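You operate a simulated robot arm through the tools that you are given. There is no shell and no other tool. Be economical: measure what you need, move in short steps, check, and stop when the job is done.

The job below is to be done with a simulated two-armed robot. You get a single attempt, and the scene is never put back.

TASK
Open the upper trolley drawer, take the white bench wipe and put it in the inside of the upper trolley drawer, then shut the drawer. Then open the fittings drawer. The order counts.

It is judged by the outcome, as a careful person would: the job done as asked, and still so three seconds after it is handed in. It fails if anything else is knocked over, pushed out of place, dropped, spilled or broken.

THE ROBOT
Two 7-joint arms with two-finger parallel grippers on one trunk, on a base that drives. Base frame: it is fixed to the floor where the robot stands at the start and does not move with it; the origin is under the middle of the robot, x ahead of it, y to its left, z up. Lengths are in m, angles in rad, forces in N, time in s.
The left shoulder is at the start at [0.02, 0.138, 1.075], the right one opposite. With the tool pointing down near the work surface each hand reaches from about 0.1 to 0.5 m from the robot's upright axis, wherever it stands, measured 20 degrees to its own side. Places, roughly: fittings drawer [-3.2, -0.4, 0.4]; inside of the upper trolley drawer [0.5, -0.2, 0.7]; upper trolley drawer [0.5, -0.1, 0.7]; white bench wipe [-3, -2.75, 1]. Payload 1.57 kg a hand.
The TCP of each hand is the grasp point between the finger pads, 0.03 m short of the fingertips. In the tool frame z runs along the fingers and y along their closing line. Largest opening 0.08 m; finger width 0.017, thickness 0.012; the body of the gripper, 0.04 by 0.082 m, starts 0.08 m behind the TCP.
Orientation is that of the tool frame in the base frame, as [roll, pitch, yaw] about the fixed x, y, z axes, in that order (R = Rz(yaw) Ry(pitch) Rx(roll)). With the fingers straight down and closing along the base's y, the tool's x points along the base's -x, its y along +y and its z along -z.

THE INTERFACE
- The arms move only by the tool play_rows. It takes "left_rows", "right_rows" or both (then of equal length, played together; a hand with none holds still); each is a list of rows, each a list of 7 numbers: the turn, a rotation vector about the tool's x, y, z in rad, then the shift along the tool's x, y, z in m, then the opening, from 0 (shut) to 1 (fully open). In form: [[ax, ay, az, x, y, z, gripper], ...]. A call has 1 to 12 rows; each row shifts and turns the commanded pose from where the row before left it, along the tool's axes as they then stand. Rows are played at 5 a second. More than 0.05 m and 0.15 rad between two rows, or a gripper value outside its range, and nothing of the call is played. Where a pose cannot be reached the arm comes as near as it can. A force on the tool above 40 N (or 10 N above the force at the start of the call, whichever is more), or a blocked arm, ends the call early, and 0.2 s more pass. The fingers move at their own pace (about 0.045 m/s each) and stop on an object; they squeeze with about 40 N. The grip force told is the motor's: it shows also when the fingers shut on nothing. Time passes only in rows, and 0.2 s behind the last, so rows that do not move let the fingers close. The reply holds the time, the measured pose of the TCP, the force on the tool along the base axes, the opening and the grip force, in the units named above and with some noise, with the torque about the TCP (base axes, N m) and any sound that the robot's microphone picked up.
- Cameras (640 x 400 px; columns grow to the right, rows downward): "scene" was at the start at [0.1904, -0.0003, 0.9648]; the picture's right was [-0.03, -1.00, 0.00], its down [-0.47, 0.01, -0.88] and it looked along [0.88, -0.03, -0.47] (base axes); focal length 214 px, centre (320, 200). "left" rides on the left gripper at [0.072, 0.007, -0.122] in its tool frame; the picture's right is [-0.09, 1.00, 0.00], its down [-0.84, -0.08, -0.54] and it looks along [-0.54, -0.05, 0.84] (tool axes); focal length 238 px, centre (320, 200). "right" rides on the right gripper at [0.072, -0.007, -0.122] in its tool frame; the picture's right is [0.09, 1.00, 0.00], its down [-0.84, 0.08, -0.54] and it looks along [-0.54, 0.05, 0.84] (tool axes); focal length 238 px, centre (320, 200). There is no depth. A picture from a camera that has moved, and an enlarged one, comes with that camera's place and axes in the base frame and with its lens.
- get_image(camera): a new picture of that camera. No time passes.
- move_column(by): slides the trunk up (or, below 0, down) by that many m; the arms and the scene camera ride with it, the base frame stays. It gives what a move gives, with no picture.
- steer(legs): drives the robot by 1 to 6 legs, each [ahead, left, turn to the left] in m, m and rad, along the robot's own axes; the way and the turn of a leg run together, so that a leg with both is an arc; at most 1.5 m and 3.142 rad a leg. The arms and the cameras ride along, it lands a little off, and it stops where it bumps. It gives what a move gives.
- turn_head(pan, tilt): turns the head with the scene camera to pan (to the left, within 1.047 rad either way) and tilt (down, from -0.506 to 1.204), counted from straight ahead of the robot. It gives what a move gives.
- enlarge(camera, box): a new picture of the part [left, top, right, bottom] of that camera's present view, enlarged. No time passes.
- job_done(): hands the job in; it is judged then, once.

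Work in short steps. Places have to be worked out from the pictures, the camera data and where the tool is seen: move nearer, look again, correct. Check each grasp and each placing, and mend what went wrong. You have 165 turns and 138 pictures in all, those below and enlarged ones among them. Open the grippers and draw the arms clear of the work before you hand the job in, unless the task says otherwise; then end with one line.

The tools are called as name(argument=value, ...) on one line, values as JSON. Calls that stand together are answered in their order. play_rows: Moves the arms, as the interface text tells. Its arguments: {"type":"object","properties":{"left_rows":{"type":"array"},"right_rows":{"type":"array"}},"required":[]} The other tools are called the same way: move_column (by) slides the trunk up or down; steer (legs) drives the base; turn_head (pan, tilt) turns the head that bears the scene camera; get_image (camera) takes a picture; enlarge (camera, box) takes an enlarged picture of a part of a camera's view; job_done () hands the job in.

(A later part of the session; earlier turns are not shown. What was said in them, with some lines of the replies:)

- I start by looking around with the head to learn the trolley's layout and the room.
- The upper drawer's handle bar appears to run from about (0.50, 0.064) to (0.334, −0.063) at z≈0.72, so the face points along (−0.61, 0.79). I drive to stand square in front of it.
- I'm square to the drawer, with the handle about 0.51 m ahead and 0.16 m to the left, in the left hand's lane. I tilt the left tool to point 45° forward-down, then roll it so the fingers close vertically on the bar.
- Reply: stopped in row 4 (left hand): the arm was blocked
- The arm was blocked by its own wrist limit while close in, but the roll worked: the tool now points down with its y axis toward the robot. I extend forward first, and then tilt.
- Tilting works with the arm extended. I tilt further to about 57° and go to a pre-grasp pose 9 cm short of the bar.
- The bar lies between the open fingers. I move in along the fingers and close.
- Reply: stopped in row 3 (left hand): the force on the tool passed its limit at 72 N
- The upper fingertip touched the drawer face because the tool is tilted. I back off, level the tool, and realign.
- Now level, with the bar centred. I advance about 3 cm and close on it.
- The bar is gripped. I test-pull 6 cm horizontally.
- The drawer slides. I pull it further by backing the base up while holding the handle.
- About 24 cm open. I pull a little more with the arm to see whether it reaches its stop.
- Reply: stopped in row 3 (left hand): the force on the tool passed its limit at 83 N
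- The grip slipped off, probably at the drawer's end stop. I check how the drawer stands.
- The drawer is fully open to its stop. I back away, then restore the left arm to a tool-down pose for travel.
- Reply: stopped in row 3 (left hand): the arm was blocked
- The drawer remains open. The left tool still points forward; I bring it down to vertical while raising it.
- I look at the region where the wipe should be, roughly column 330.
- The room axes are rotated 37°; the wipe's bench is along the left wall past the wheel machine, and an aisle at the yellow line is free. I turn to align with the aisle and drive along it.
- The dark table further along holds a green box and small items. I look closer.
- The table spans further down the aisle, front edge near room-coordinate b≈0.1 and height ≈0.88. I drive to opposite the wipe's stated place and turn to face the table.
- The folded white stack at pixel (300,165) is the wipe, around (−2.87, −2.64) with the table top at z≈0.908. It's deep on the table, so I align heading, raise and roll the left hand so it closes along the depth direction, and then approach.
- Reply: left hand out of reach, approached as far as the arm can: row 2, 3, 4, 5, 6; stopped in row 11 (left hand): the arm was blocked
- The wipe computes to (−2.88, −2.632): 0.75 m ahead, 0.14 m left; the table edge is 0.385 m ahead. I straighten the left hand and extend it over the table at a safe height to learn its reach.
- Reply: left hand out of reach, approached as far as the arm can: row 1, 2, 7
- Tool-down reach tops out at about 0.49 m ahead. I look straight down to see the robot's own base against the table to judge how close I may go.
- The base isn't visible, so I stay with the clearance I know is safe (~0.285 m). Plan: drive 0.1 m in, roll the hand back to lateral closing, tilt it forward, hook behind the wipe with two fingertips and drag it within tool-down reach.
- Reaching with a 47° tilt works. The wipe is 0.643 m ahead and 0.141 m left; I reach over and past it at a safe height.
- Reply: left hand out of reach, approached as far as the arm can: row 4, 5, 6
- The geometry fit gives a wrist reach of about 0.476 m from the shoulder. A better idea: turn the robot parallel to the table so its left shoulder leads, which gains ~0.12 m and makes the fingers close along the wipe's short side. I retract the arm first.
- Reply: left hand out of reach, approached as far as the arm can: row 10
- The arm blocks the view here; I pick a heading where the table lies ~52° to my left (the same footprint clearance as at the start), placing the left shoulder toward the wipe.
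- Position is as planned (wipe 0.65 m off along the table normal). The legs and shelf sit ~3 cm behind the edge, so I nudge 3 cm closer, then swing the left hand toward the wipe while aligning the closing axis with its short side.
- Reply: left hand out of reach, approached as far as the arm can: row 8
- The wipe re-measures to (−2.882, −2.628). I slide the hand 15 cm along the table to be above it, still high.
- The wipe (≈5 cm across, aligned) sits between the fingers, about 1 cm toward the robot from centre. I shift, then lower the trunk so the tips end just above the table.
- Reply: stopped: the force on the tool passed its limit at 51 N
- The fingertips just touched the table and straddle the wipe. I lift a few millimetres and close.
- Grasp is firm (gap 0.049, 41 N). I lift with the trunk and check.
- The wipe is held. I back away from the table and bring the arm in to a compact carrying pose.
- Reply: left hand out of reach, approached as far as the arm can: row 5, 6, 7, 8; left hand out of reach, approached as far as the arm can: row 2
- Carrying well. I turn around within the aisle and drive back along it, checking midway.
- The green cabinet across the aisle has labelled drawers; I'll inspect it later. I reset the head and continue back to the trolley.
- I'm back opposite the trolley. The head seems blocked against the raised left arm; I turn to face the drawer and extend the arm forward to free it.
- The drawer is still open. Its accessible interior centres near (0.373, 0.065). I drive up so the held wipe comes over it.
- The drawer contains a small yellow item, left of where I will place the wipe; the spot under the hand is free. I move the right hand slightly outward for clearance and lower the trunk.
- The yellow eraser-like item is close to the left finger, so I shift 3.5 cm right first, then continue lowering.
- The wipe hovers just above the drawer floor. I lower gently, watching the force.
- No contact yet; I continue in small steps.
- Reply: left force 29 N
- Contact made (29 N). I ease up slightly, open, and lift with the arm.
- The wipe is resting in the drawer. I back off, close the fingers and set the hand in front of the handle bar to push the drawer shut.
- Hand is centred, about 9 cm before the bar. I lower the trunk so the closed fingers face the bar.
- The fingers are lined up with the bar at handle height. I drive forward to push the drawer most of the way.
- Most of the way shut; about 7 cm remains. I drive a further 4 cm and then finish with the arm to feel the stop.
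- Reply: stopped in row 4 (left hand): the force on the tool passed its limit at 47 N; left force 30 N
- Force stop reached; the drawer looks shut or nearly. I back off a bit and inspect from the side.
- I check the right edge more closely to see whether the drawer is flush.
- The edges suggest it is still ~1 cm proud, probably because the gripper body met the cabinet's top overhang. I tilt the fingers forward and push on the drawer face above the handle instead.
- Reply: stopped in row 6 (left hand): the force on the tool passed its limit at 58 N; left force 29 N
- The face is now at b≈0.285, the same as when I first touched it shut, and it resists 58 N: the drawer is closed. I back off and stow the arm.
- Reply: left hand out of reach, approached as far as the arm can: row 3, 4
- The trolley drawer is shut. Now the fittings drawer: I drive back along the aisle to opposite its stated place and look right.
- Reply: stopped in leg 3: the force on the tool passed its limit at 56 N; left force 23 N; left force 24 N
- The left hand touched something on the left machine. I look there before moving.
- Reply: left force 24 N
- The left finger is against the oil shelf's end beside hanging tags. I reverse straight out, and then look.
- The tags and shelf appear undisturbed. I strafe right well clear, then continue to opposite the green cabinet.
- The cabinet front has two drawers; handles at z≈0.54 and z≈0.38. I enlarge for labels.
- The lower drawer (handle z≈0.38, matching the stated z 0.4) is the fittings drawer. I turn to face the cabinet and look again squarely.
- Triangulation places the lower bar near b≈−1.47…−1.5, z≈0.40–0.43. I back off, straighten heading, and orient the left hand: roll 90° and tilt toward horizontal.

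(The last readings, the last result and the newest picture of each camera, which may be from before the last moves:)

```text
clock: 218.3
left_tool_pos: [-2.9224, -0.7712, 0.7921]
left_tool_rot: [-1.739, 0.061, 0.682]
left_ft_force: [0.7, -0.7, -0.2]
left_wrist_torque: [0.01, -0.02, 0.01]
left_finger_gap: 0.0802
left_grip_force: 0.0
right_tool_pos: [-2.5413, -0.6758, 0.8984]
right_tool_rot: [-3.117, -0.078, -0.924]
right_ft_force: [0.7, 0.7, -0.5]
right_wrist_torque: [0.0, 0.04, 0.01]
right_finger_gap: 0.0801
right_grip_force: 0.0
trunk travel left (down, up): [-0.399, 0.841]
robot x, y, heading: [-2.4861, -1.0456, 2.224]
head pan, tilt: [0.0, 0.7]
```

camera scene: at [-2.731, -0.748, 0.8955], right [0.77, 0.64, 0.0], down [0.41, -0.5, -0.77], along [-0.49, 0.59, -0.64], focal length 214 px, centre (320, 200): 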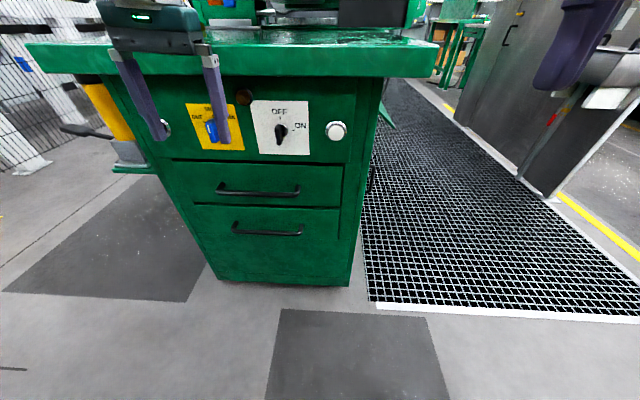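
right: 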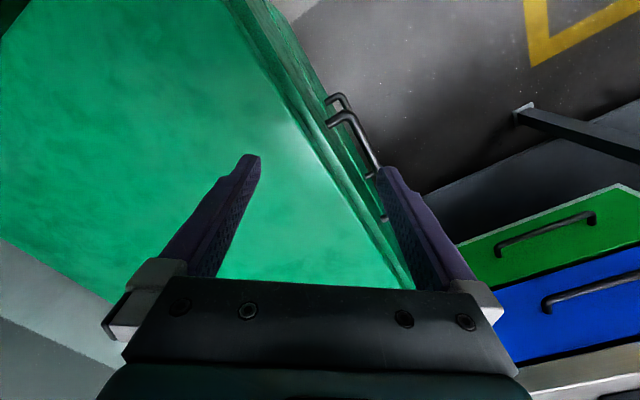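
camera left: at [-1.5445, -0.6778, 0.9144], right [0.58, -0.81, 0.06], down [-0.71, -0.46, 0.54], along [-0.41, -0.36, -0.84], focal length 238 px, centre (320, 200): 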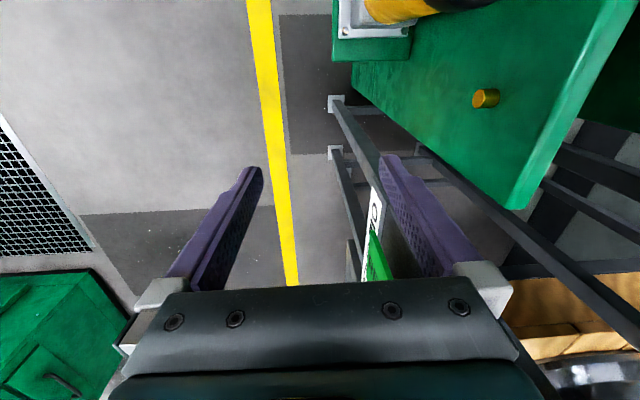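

Orientation good, and the hand is already laterally aligned with the handle (a≈2.79). I lower the trunk to handle height and look with the hand camera.

move_column(by=-0.36)

get_image(camera="left")

get_image(camera="scene")

```text
clock: 221.8
left_tool_pos: [-2.9235, -0.7732, 0.4318]
left_tool_rot: [-1.737, 0.064, 0.681]
left_ft_force: [-0.3, 0.4, 0.8]
left_wrist_torque: [0.0, 0.01, -0.01]
left_finger_gap: 0.0798
left_grip_force: 0.0
right_tool_pos: [-2.542, -0.6764, 0.5382]
right_tool_rot: [-3.119, -0.079, -0.926]
right_ft_force: [0.3, -0.2, 0.5]
right_wrist_torque: [0.02, 0.0, 0.04]
right_finger_gap: 0.0799
right_grip_force: 0.0
trunk travel left (down, up): [-0.039, 1.201]
robot x, y, heading: [-2.4886, -1.0444, 2.224]
head pan, tilt: [0.0, 0.7]
```

```text
58 pictures are left
camera left: at [-2.7909, -0.8208, 0.4418], right [-0.02, -0.23, -0.97], down [-0.31, -0.92, 0.22], along [-0.95, 0.31, -0.06], focal length 238 px, centre (320, 200)
```

left: 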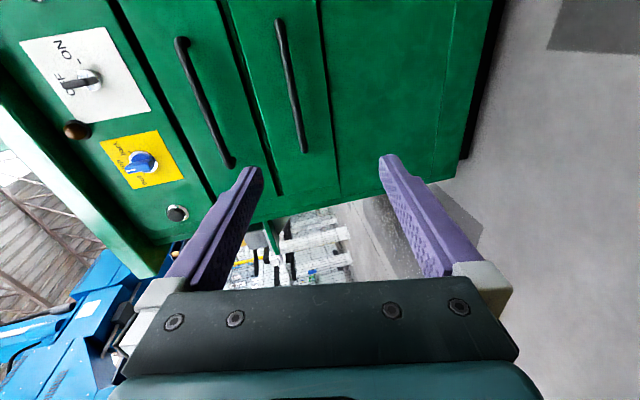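

```text
57 pictures are left
camera scene: at [-2.6001, -0.895, 0.5355], right [0.8, 0.61, 0.0], down [0.39, -0.51, -0.76], along [-0.46, 0.61, -0.64], focal length 214 px, centre (320, 200)
```

scene: 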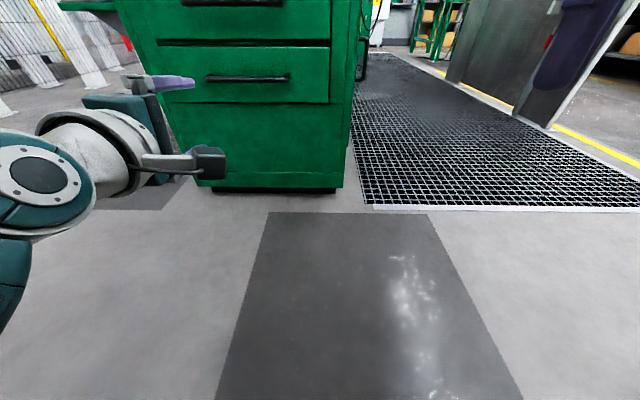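

Both cameras agree: bar centre at a≈2.79, b≈−1.48, z≈0.424. The hand is at the right height, so I drive in 0.25 m and check.

steer(legs=[[0.25, 0, 0]])

play_rows(left_rows=[[0, 0, -0.06, 0, 0.004, 0, 1], [0, 0, 0, 0, 0, 0, 1]])

get_image(camera="left")

```text
clock: 223.6
left_tool_pos: [-3.0661, -0.5843, 0.4318]
left_tool_rot: [-1.74, 0.064, 0.683]
left_ft_force: [0.6, 0.1, 0.7]
left_wrist_torque: [-0.02, -0.01, -0.02]
left_finger_gap: 0.08
left_grip_force: 0.1
right_tool_pos: [-2.6849, -0.488, 0.5368]
right_tool_rot: [-3.117, -0.081, -0.925]
right_ft_force: [0.7, 0.1, 0.5]
right_wrist_torque: [0.02, 0.03, -0.02]
right_finger_gap: 0.0803
right_grip_force: 0.0
trunk travel left (down, up): [-0.039, 1.201]
robot x, y, heading: [-2.634, -0.8547, 2.222]
head pan, tilt: [0.0, 0.7]
```

```text
clock: 224.2
left_tool_pos: [-3.0694, -0.5844, 0.4256]
left_tool_rot: [-1.738, 0.015, 0.69]
left_ft_force: [-1.1, -0.3, 0.1]
left_wrist_torque: [0.0, 0.01, 0.0]
left_finger_gap: 0.0799
left_grip_force: 0.0
right_tool_pos: [-2.6848, -0.4882, 0.5372]
right_tool_rot: [-3.117, -0.077, -0.928]
right_ft_force: [-0.8, -0.2, 0.4]
right_wrist_torque: [-0.01, -0.01, -0.01]
right_finger_gap: 0.0799
right_grip_force: 0.1
trunk travel left (down, up): [-0.039, 1.201]
robot x, y, heading: [-2.6313, -0.8523, 2.219]
head pan, tilt: [0.0, 0.7]
```

```text
56 pictures are left
camera left: at [-2.9365, -0.6324, 0.4404], right [0.02, -0.2, -0.98], down [-0.31, -0.93, 0.18], along [-0.95, 0.3, -0.08], focal length 238 px, centre (320, 200)
```

left: 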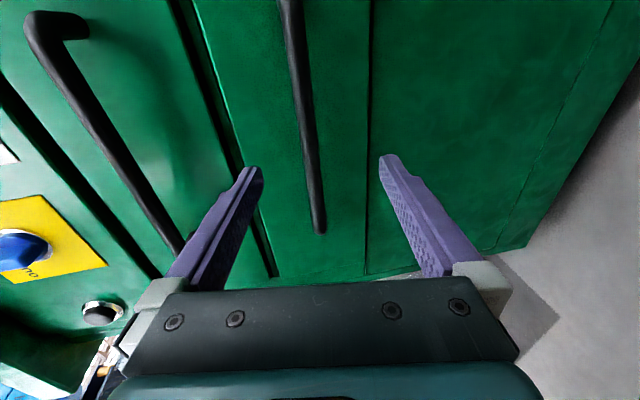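

The bar is centred, ~1 cm up. I advance along the fingers and close on it.

play_rows(left_rows=[[0, 0, 0, 0, -0.005, 0.02, 1], [0, 0, 0, 0, -0.005, 0.02, 1], [0, 0, 0, 0, 0, 0.02, 1], [0, 0, 0, 0, 0, 0, 0.5], [0, 0, 0, 0, 0, 0, 0], [0, 0, 0, 0, 0, 0, 0], [0, 0, 0, 0, 0, 0, 0], [0, 0, 0, 0, 0, 0, 0]])

get_image(camera="left")

```text
clock: 225.9
left_tool_pos: [-3.1092, -0.5375, 0.4242]
left_tool_rot: [-1.739, 0.006, 0.69]
left_ft_force: [-1.0, 0.7, -5.1]
left_wrist_torque: [-0.11, 0.05, -0.18]
left_finger_gap: 0.015
left_grip_force: 22.6
right_tool_pos: [-2.6848, -0.487, 0.5378]
right_tool_rot: [-3.118, -0.077, -0.924]
right_ft_force: [-0.1, 0.5, 0.5]
right_wrist_torque: [0.02, -0.02, -0.02]
right_finger_gap: 0.0799
right_grip_force: 0.0
trunk travel left (down, up): [-0.039, 1.201]
robot x, y, heading: [-2.6349, -0.8543, 2.217]
head pan, tilt: [0.0, 0.7]
```

```text
55 pictures are left
camera left: at [-2.9759, -0.5856, 0.44], right [0.03, -0.19, -0.98], down [-0.31, -0.93, 0.17], along [-0.95, 0.3, -0.09], focal length 238 px, centre (320, 200)
```

left: 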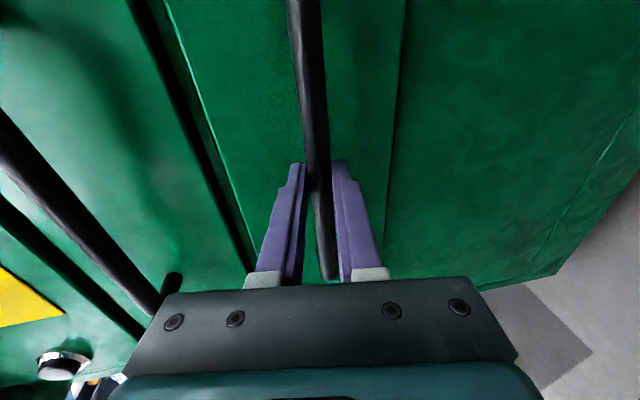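

The bar is gripped (gap 0.015). I pull.

play_rows(left_rows=[[0, 0, 0, 0, 0.0033, -0.02, 0], [0, 0, 0, 0, 0.0033, -0.02, 0], [0, 0, 0, 0, 0.0033, -0.02, 0], [0, 0, 0, 0, 0, 0, 0]])

get_image(camera="scene")

```text
clock: 226.9
left_tool_pos: [-3.0723, -0.5905, 0.4255]
left_tool_rot: [-1.741, 0.051, 0.693]
left_ft_force: [13.1, 9.6, -17.9]
left_wrist_torque: [0.14, -0.6, 0.46]
left_finger_gap: 0.0154
left_grip_force: 31.1
right_tool_pos: [-2.6772, -0.4845, 0.5375]
right_tool_rot: [-3.112, -0.081, -0.925]
right_ft_force: [0.1, -0.3, -0.3]
right_wrist_torque: [-0.01, 0.01, 0.03]
right_finger_gap: 0.0799
right_grip_force: 0.1
trunk travel left (down, up): [-0.039, 1.201]
robot x, y, heading: [-2.6297, -0.8554, 2.227]
head pan, tilt: [0.0, 0.7]
```

```text
54 pictures are left
camera scene: at [-2.7362, -0.7026, 0.5352], right [0.8, 0.61, 0.01], down [0.39, -0.51, -0.76], along [-0.46, 0.61, -0.65], focal length 214 px, centre (320, 200)
```

scene: 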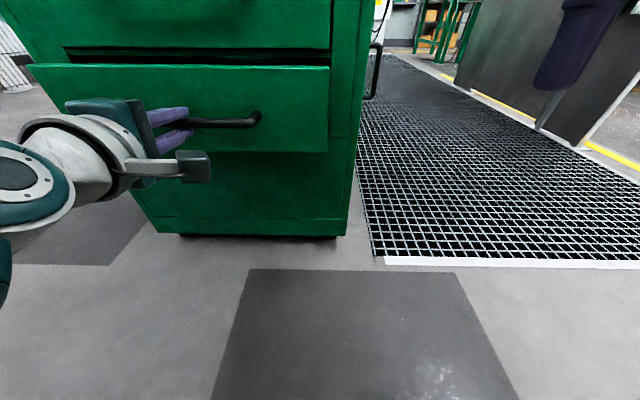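

The drawer is coming out. I back up to pull it further.

steer(legs=[[-0.13, -0.005, 0]])

get_image(camera="scene")

```text
clock: 228.2
left_tool_pos: [-2.9978, -0.6927, 0.4264]
left_tool_rot: [-1.74, 0.063, 0.695]
left_ft_force: [1.4, 3.9, -10.4]
left_wrist_torque: [0.17, -0.52, 0.34]
left_finger_gap: 0.0151
left_grip_force: 32.0
right_tool_pos: [-2.6023, -0.5839, 0.5369]
right_tool_rot: [-3.116, -0.079, -0.926]
right_ft_force: [-0.7, -0.8, -0.5]
right_wrist_torque: [-0.01, -0.03, 0.01]
right_finger_gap: 0.0797
right_grip_force: 0.0
trunk travel left (down, up): [-0.039, 1.201]
robot x, y, heading: [-2.5518, -0.9539, 2.218]
head pan, tilt: [0.0, 0.7]
```

```text
53 pictures are left
camera scene: at [-2.6614, -0.8029, 0.5355], right [0.8, 0.61, 0.0], down [0.39, -0.51, -0.77], along [-0.46, 0.61, -0.64], focal length 214 px, centre (320, 200)
```

scene: 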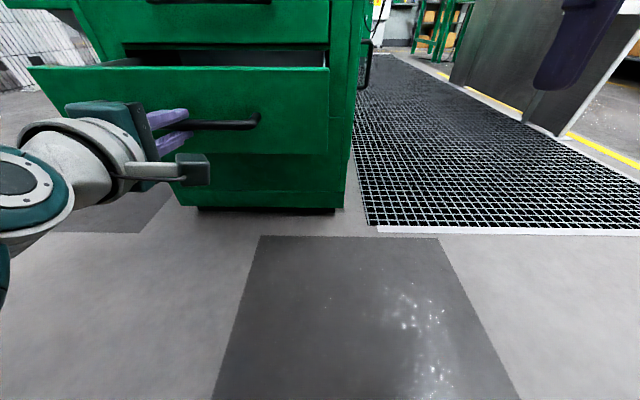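

About 19 cm open now. I pull a bit more with the arm, stopping at the end stop.

play_rows(left_rows=[[0, 0, 0, 0, 0.0025, -0.015, 0], [0, 0, 0, 0, 0.0025, -0.015, 0], [0, 0, 0, 0, 0.0025, -0.015, 0], [0, 0, 0, 0, 0, 0, 0]])

```text
clock: 229.2
left_tool_pos: [-2.9706, -0.7316, 0.4247]
left_tool_rot: [-1.737, 0.116, 0.688]
left_ft_force: [12.1, 8.0, -13.8]
left_wrist_torque: [0.18, -0.57, 0.59]
left_finger_gap: 0.0164
left_grip_force: 31.9
right_tool_pos: [-2.5968, -0.5835, 0.5384]
right_tool_rot: [-3.112, -0.08, -0.925]
right_ft_force: [0.3, 0.3, -0.1]
right_wrist_torque: [-0.01, 0.02, 0.0]
right_finger_gap: 0.0802
right_grip_force: 0.0
trunk travel left (down, up): [-0.039, 1.201]
robot x, y, heading: [-2.5494, -0.9542, 2.228]
head pan, tilt: [0.0, 0.7]
```

About 24 cm open. I release the handle and let the hand withdraw straight back by driving.

play_rows(left_rows=[[0, 0, 0, 0, 0, 0, 0.5], [0, 0, 0, 0, 0, 0, 1], [0, 0, 0, 0, 0, 0, 1], [0, 0, 0, 0, 0, 0, 1], [0, 0, 0, 0, 0, 0, 1], [0, 0, 0, 0, 0, -0.02, 1], [0, 0, 0, 0, 0, -0.02, 1], [0, 0, 0, 0, 0, 0, 1]])

get_image(camera="left")

get_image(camera="scene")

```text
clock: 231.0
left_tool_pos: [-2.9552, -0.7666, 0.4368]
left_tool_rot: [-1.728, 0.15, 0.675]
left_ft_force: [-0.3, 0.3, -0.2]
left_wrist_torque: [0.0, 0.05, 0.0]
left_finger_gap: 0.0799
left_grip_force: 0.1
right_tool_pos: [-2.6041, -0.5852, 0.5377]
right_tool_rot: [-3.117, -0.078, -0.924]
right_ft_force: [-0.5, -0.4, -0.2]
right_wrist_torque: [-0.01, -0.02, -0.01]
right_finger_gap: 0.0802
right_grip_force: 0.0
trunk travel left (down, up): [-0.039, 1.201]
robot x, y, heading: [-2.5497, -0.953, 2.222]
head pan, tilt: [0.0, 0.7]
```

```text
52 pictures are left
camera left: at [-2.822, -0.8156, 0.4384], right [-0.09, -0.27, -0.96], down [-0.3, -0.91, 0.28], along [-0.95, 0.31, 0.0], focal length 238 px, centre (320, 200)
```

left: 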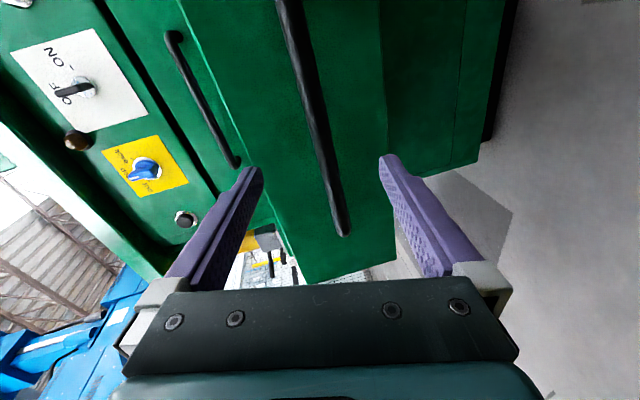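

```text
51 pictures are left
camera scene: at [-2.6625, -0.8043, 0.5356], right [0.8, 0.61, 0.0], down [0.39, -0.51, -0.77], along [-0.46, 0.61, -0.64], focal length 214 px, centre (320, 200)
```

scene: 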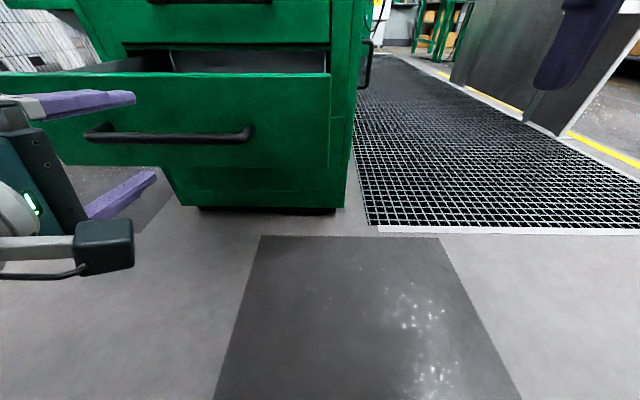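

Released and clear. I back off, raise the trunk and verify the drawer from above.

steer(legs=[[-0.17, 0, 0]])

move_column(by=0.4)

get_image(camera="scene")

```text
clock: 232.5
left_tool_pos: [-2.8491, -0.897, 0.4322]
left_tool_rot: [-1.737, 0.147, 0.658]
left_ft_force: [0.1, -0.1, -0.4]
left_wrist_torque: [0.02, 0.0, 0.01]
left_finger_gap: 0.0799
left_grip_force: 0.1
right_tool_pos: [-2.5006, -0.7197, 0.5378]
right_tool_rot: [-3.117, -0.077, -0.933]
right_ft_force: [-0.2, 0.3, 0.2]
right_wrist_torque: [-0.02, -0.03, 0.01]
right_finger_gap: 0.0799
right_grip_force: 0.0
trunk travel left (down, up): [-0.039, 1.201]
robot x, y, heading: [-2.4449, -1.0916, 2.211]
head pan, tilt: [0.0, 0.7]
```

```text
clock: 236.3
left_tool_pos: [-2.8486, -0.9012, 0.8317]
left_tool_rot: [-1.739, 0.161, 0.656]
left_ft_force: [-0.5, -0.3, -0.1]
left_wrist_torque: [0.01, -0.01, -0.01]
left_finger_gap: 0.0801
left_grip_force: 0.0
right_tool_pos: [-2.4975, -0.7219, 0.9383]
right_tool_rot: [-3.117, -0.081, -0.931]
right_ft_force: [0.7, 0.2, 0.1]
right_wrist_torque: [-0.02, -0.01, -0.02]
right_finger_gap: 0.0801
right_grip_force: 0.1
trunk travel left (down, up): [-0.439, 0.801]
robot x, y, heading: [-2.4478, -1.0883, 2.217]
head pan, tilt: [0.0, 0.7]
```

```text
50 pictures are left
camera scene: at [-2.5585, -0.9401, 0.9355], right [0.8, 0.6, 0.0], down [0.39, -0.51, -0.76], along [-0.46, 0.61, -0.64], focal length 214 px, centre (320, 200)
```

scene: 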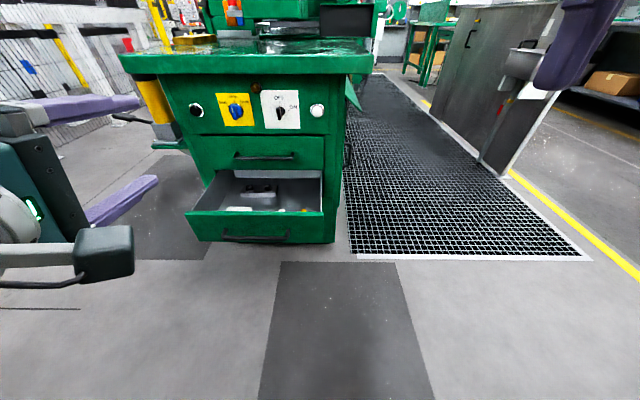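

enlarge(camera="scene", box=[160, 120, 360, 260])

```text
2.86 times, centred on (260, 190) of scene
camera zoom: at [-2.5585, -0.9401, 0.9355], right [0.8, 0.6, 0.0], down [0.39, -0.51, -0.76], along [-0.46, 0.61, -0.64], focal length 613 px, centre (491, 229)
```

zoom: 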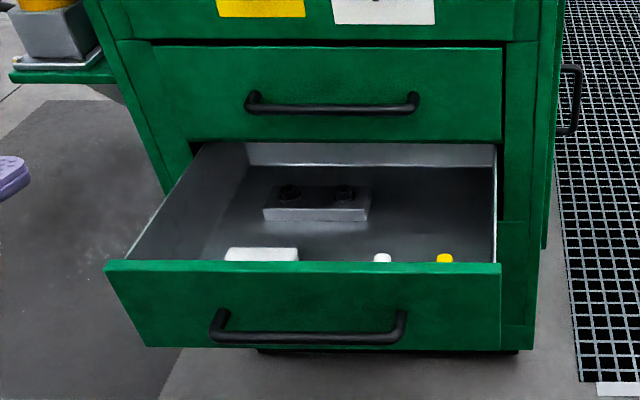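

The lower drawer is well open with fittings inside, the wipe is in the shut trolley drawer, and both hands are open and clear. I hand in the job.

job_done()

```text
The job is handed in.
```

I put the white bench wipe in the upper trolley drawer, shut that drawer, then opened the fittings drawer, in the order you asked. On the way back, the left hand bumped the oil shelf beside its hanging tags; nothing looked moved or knocked down when I checked.
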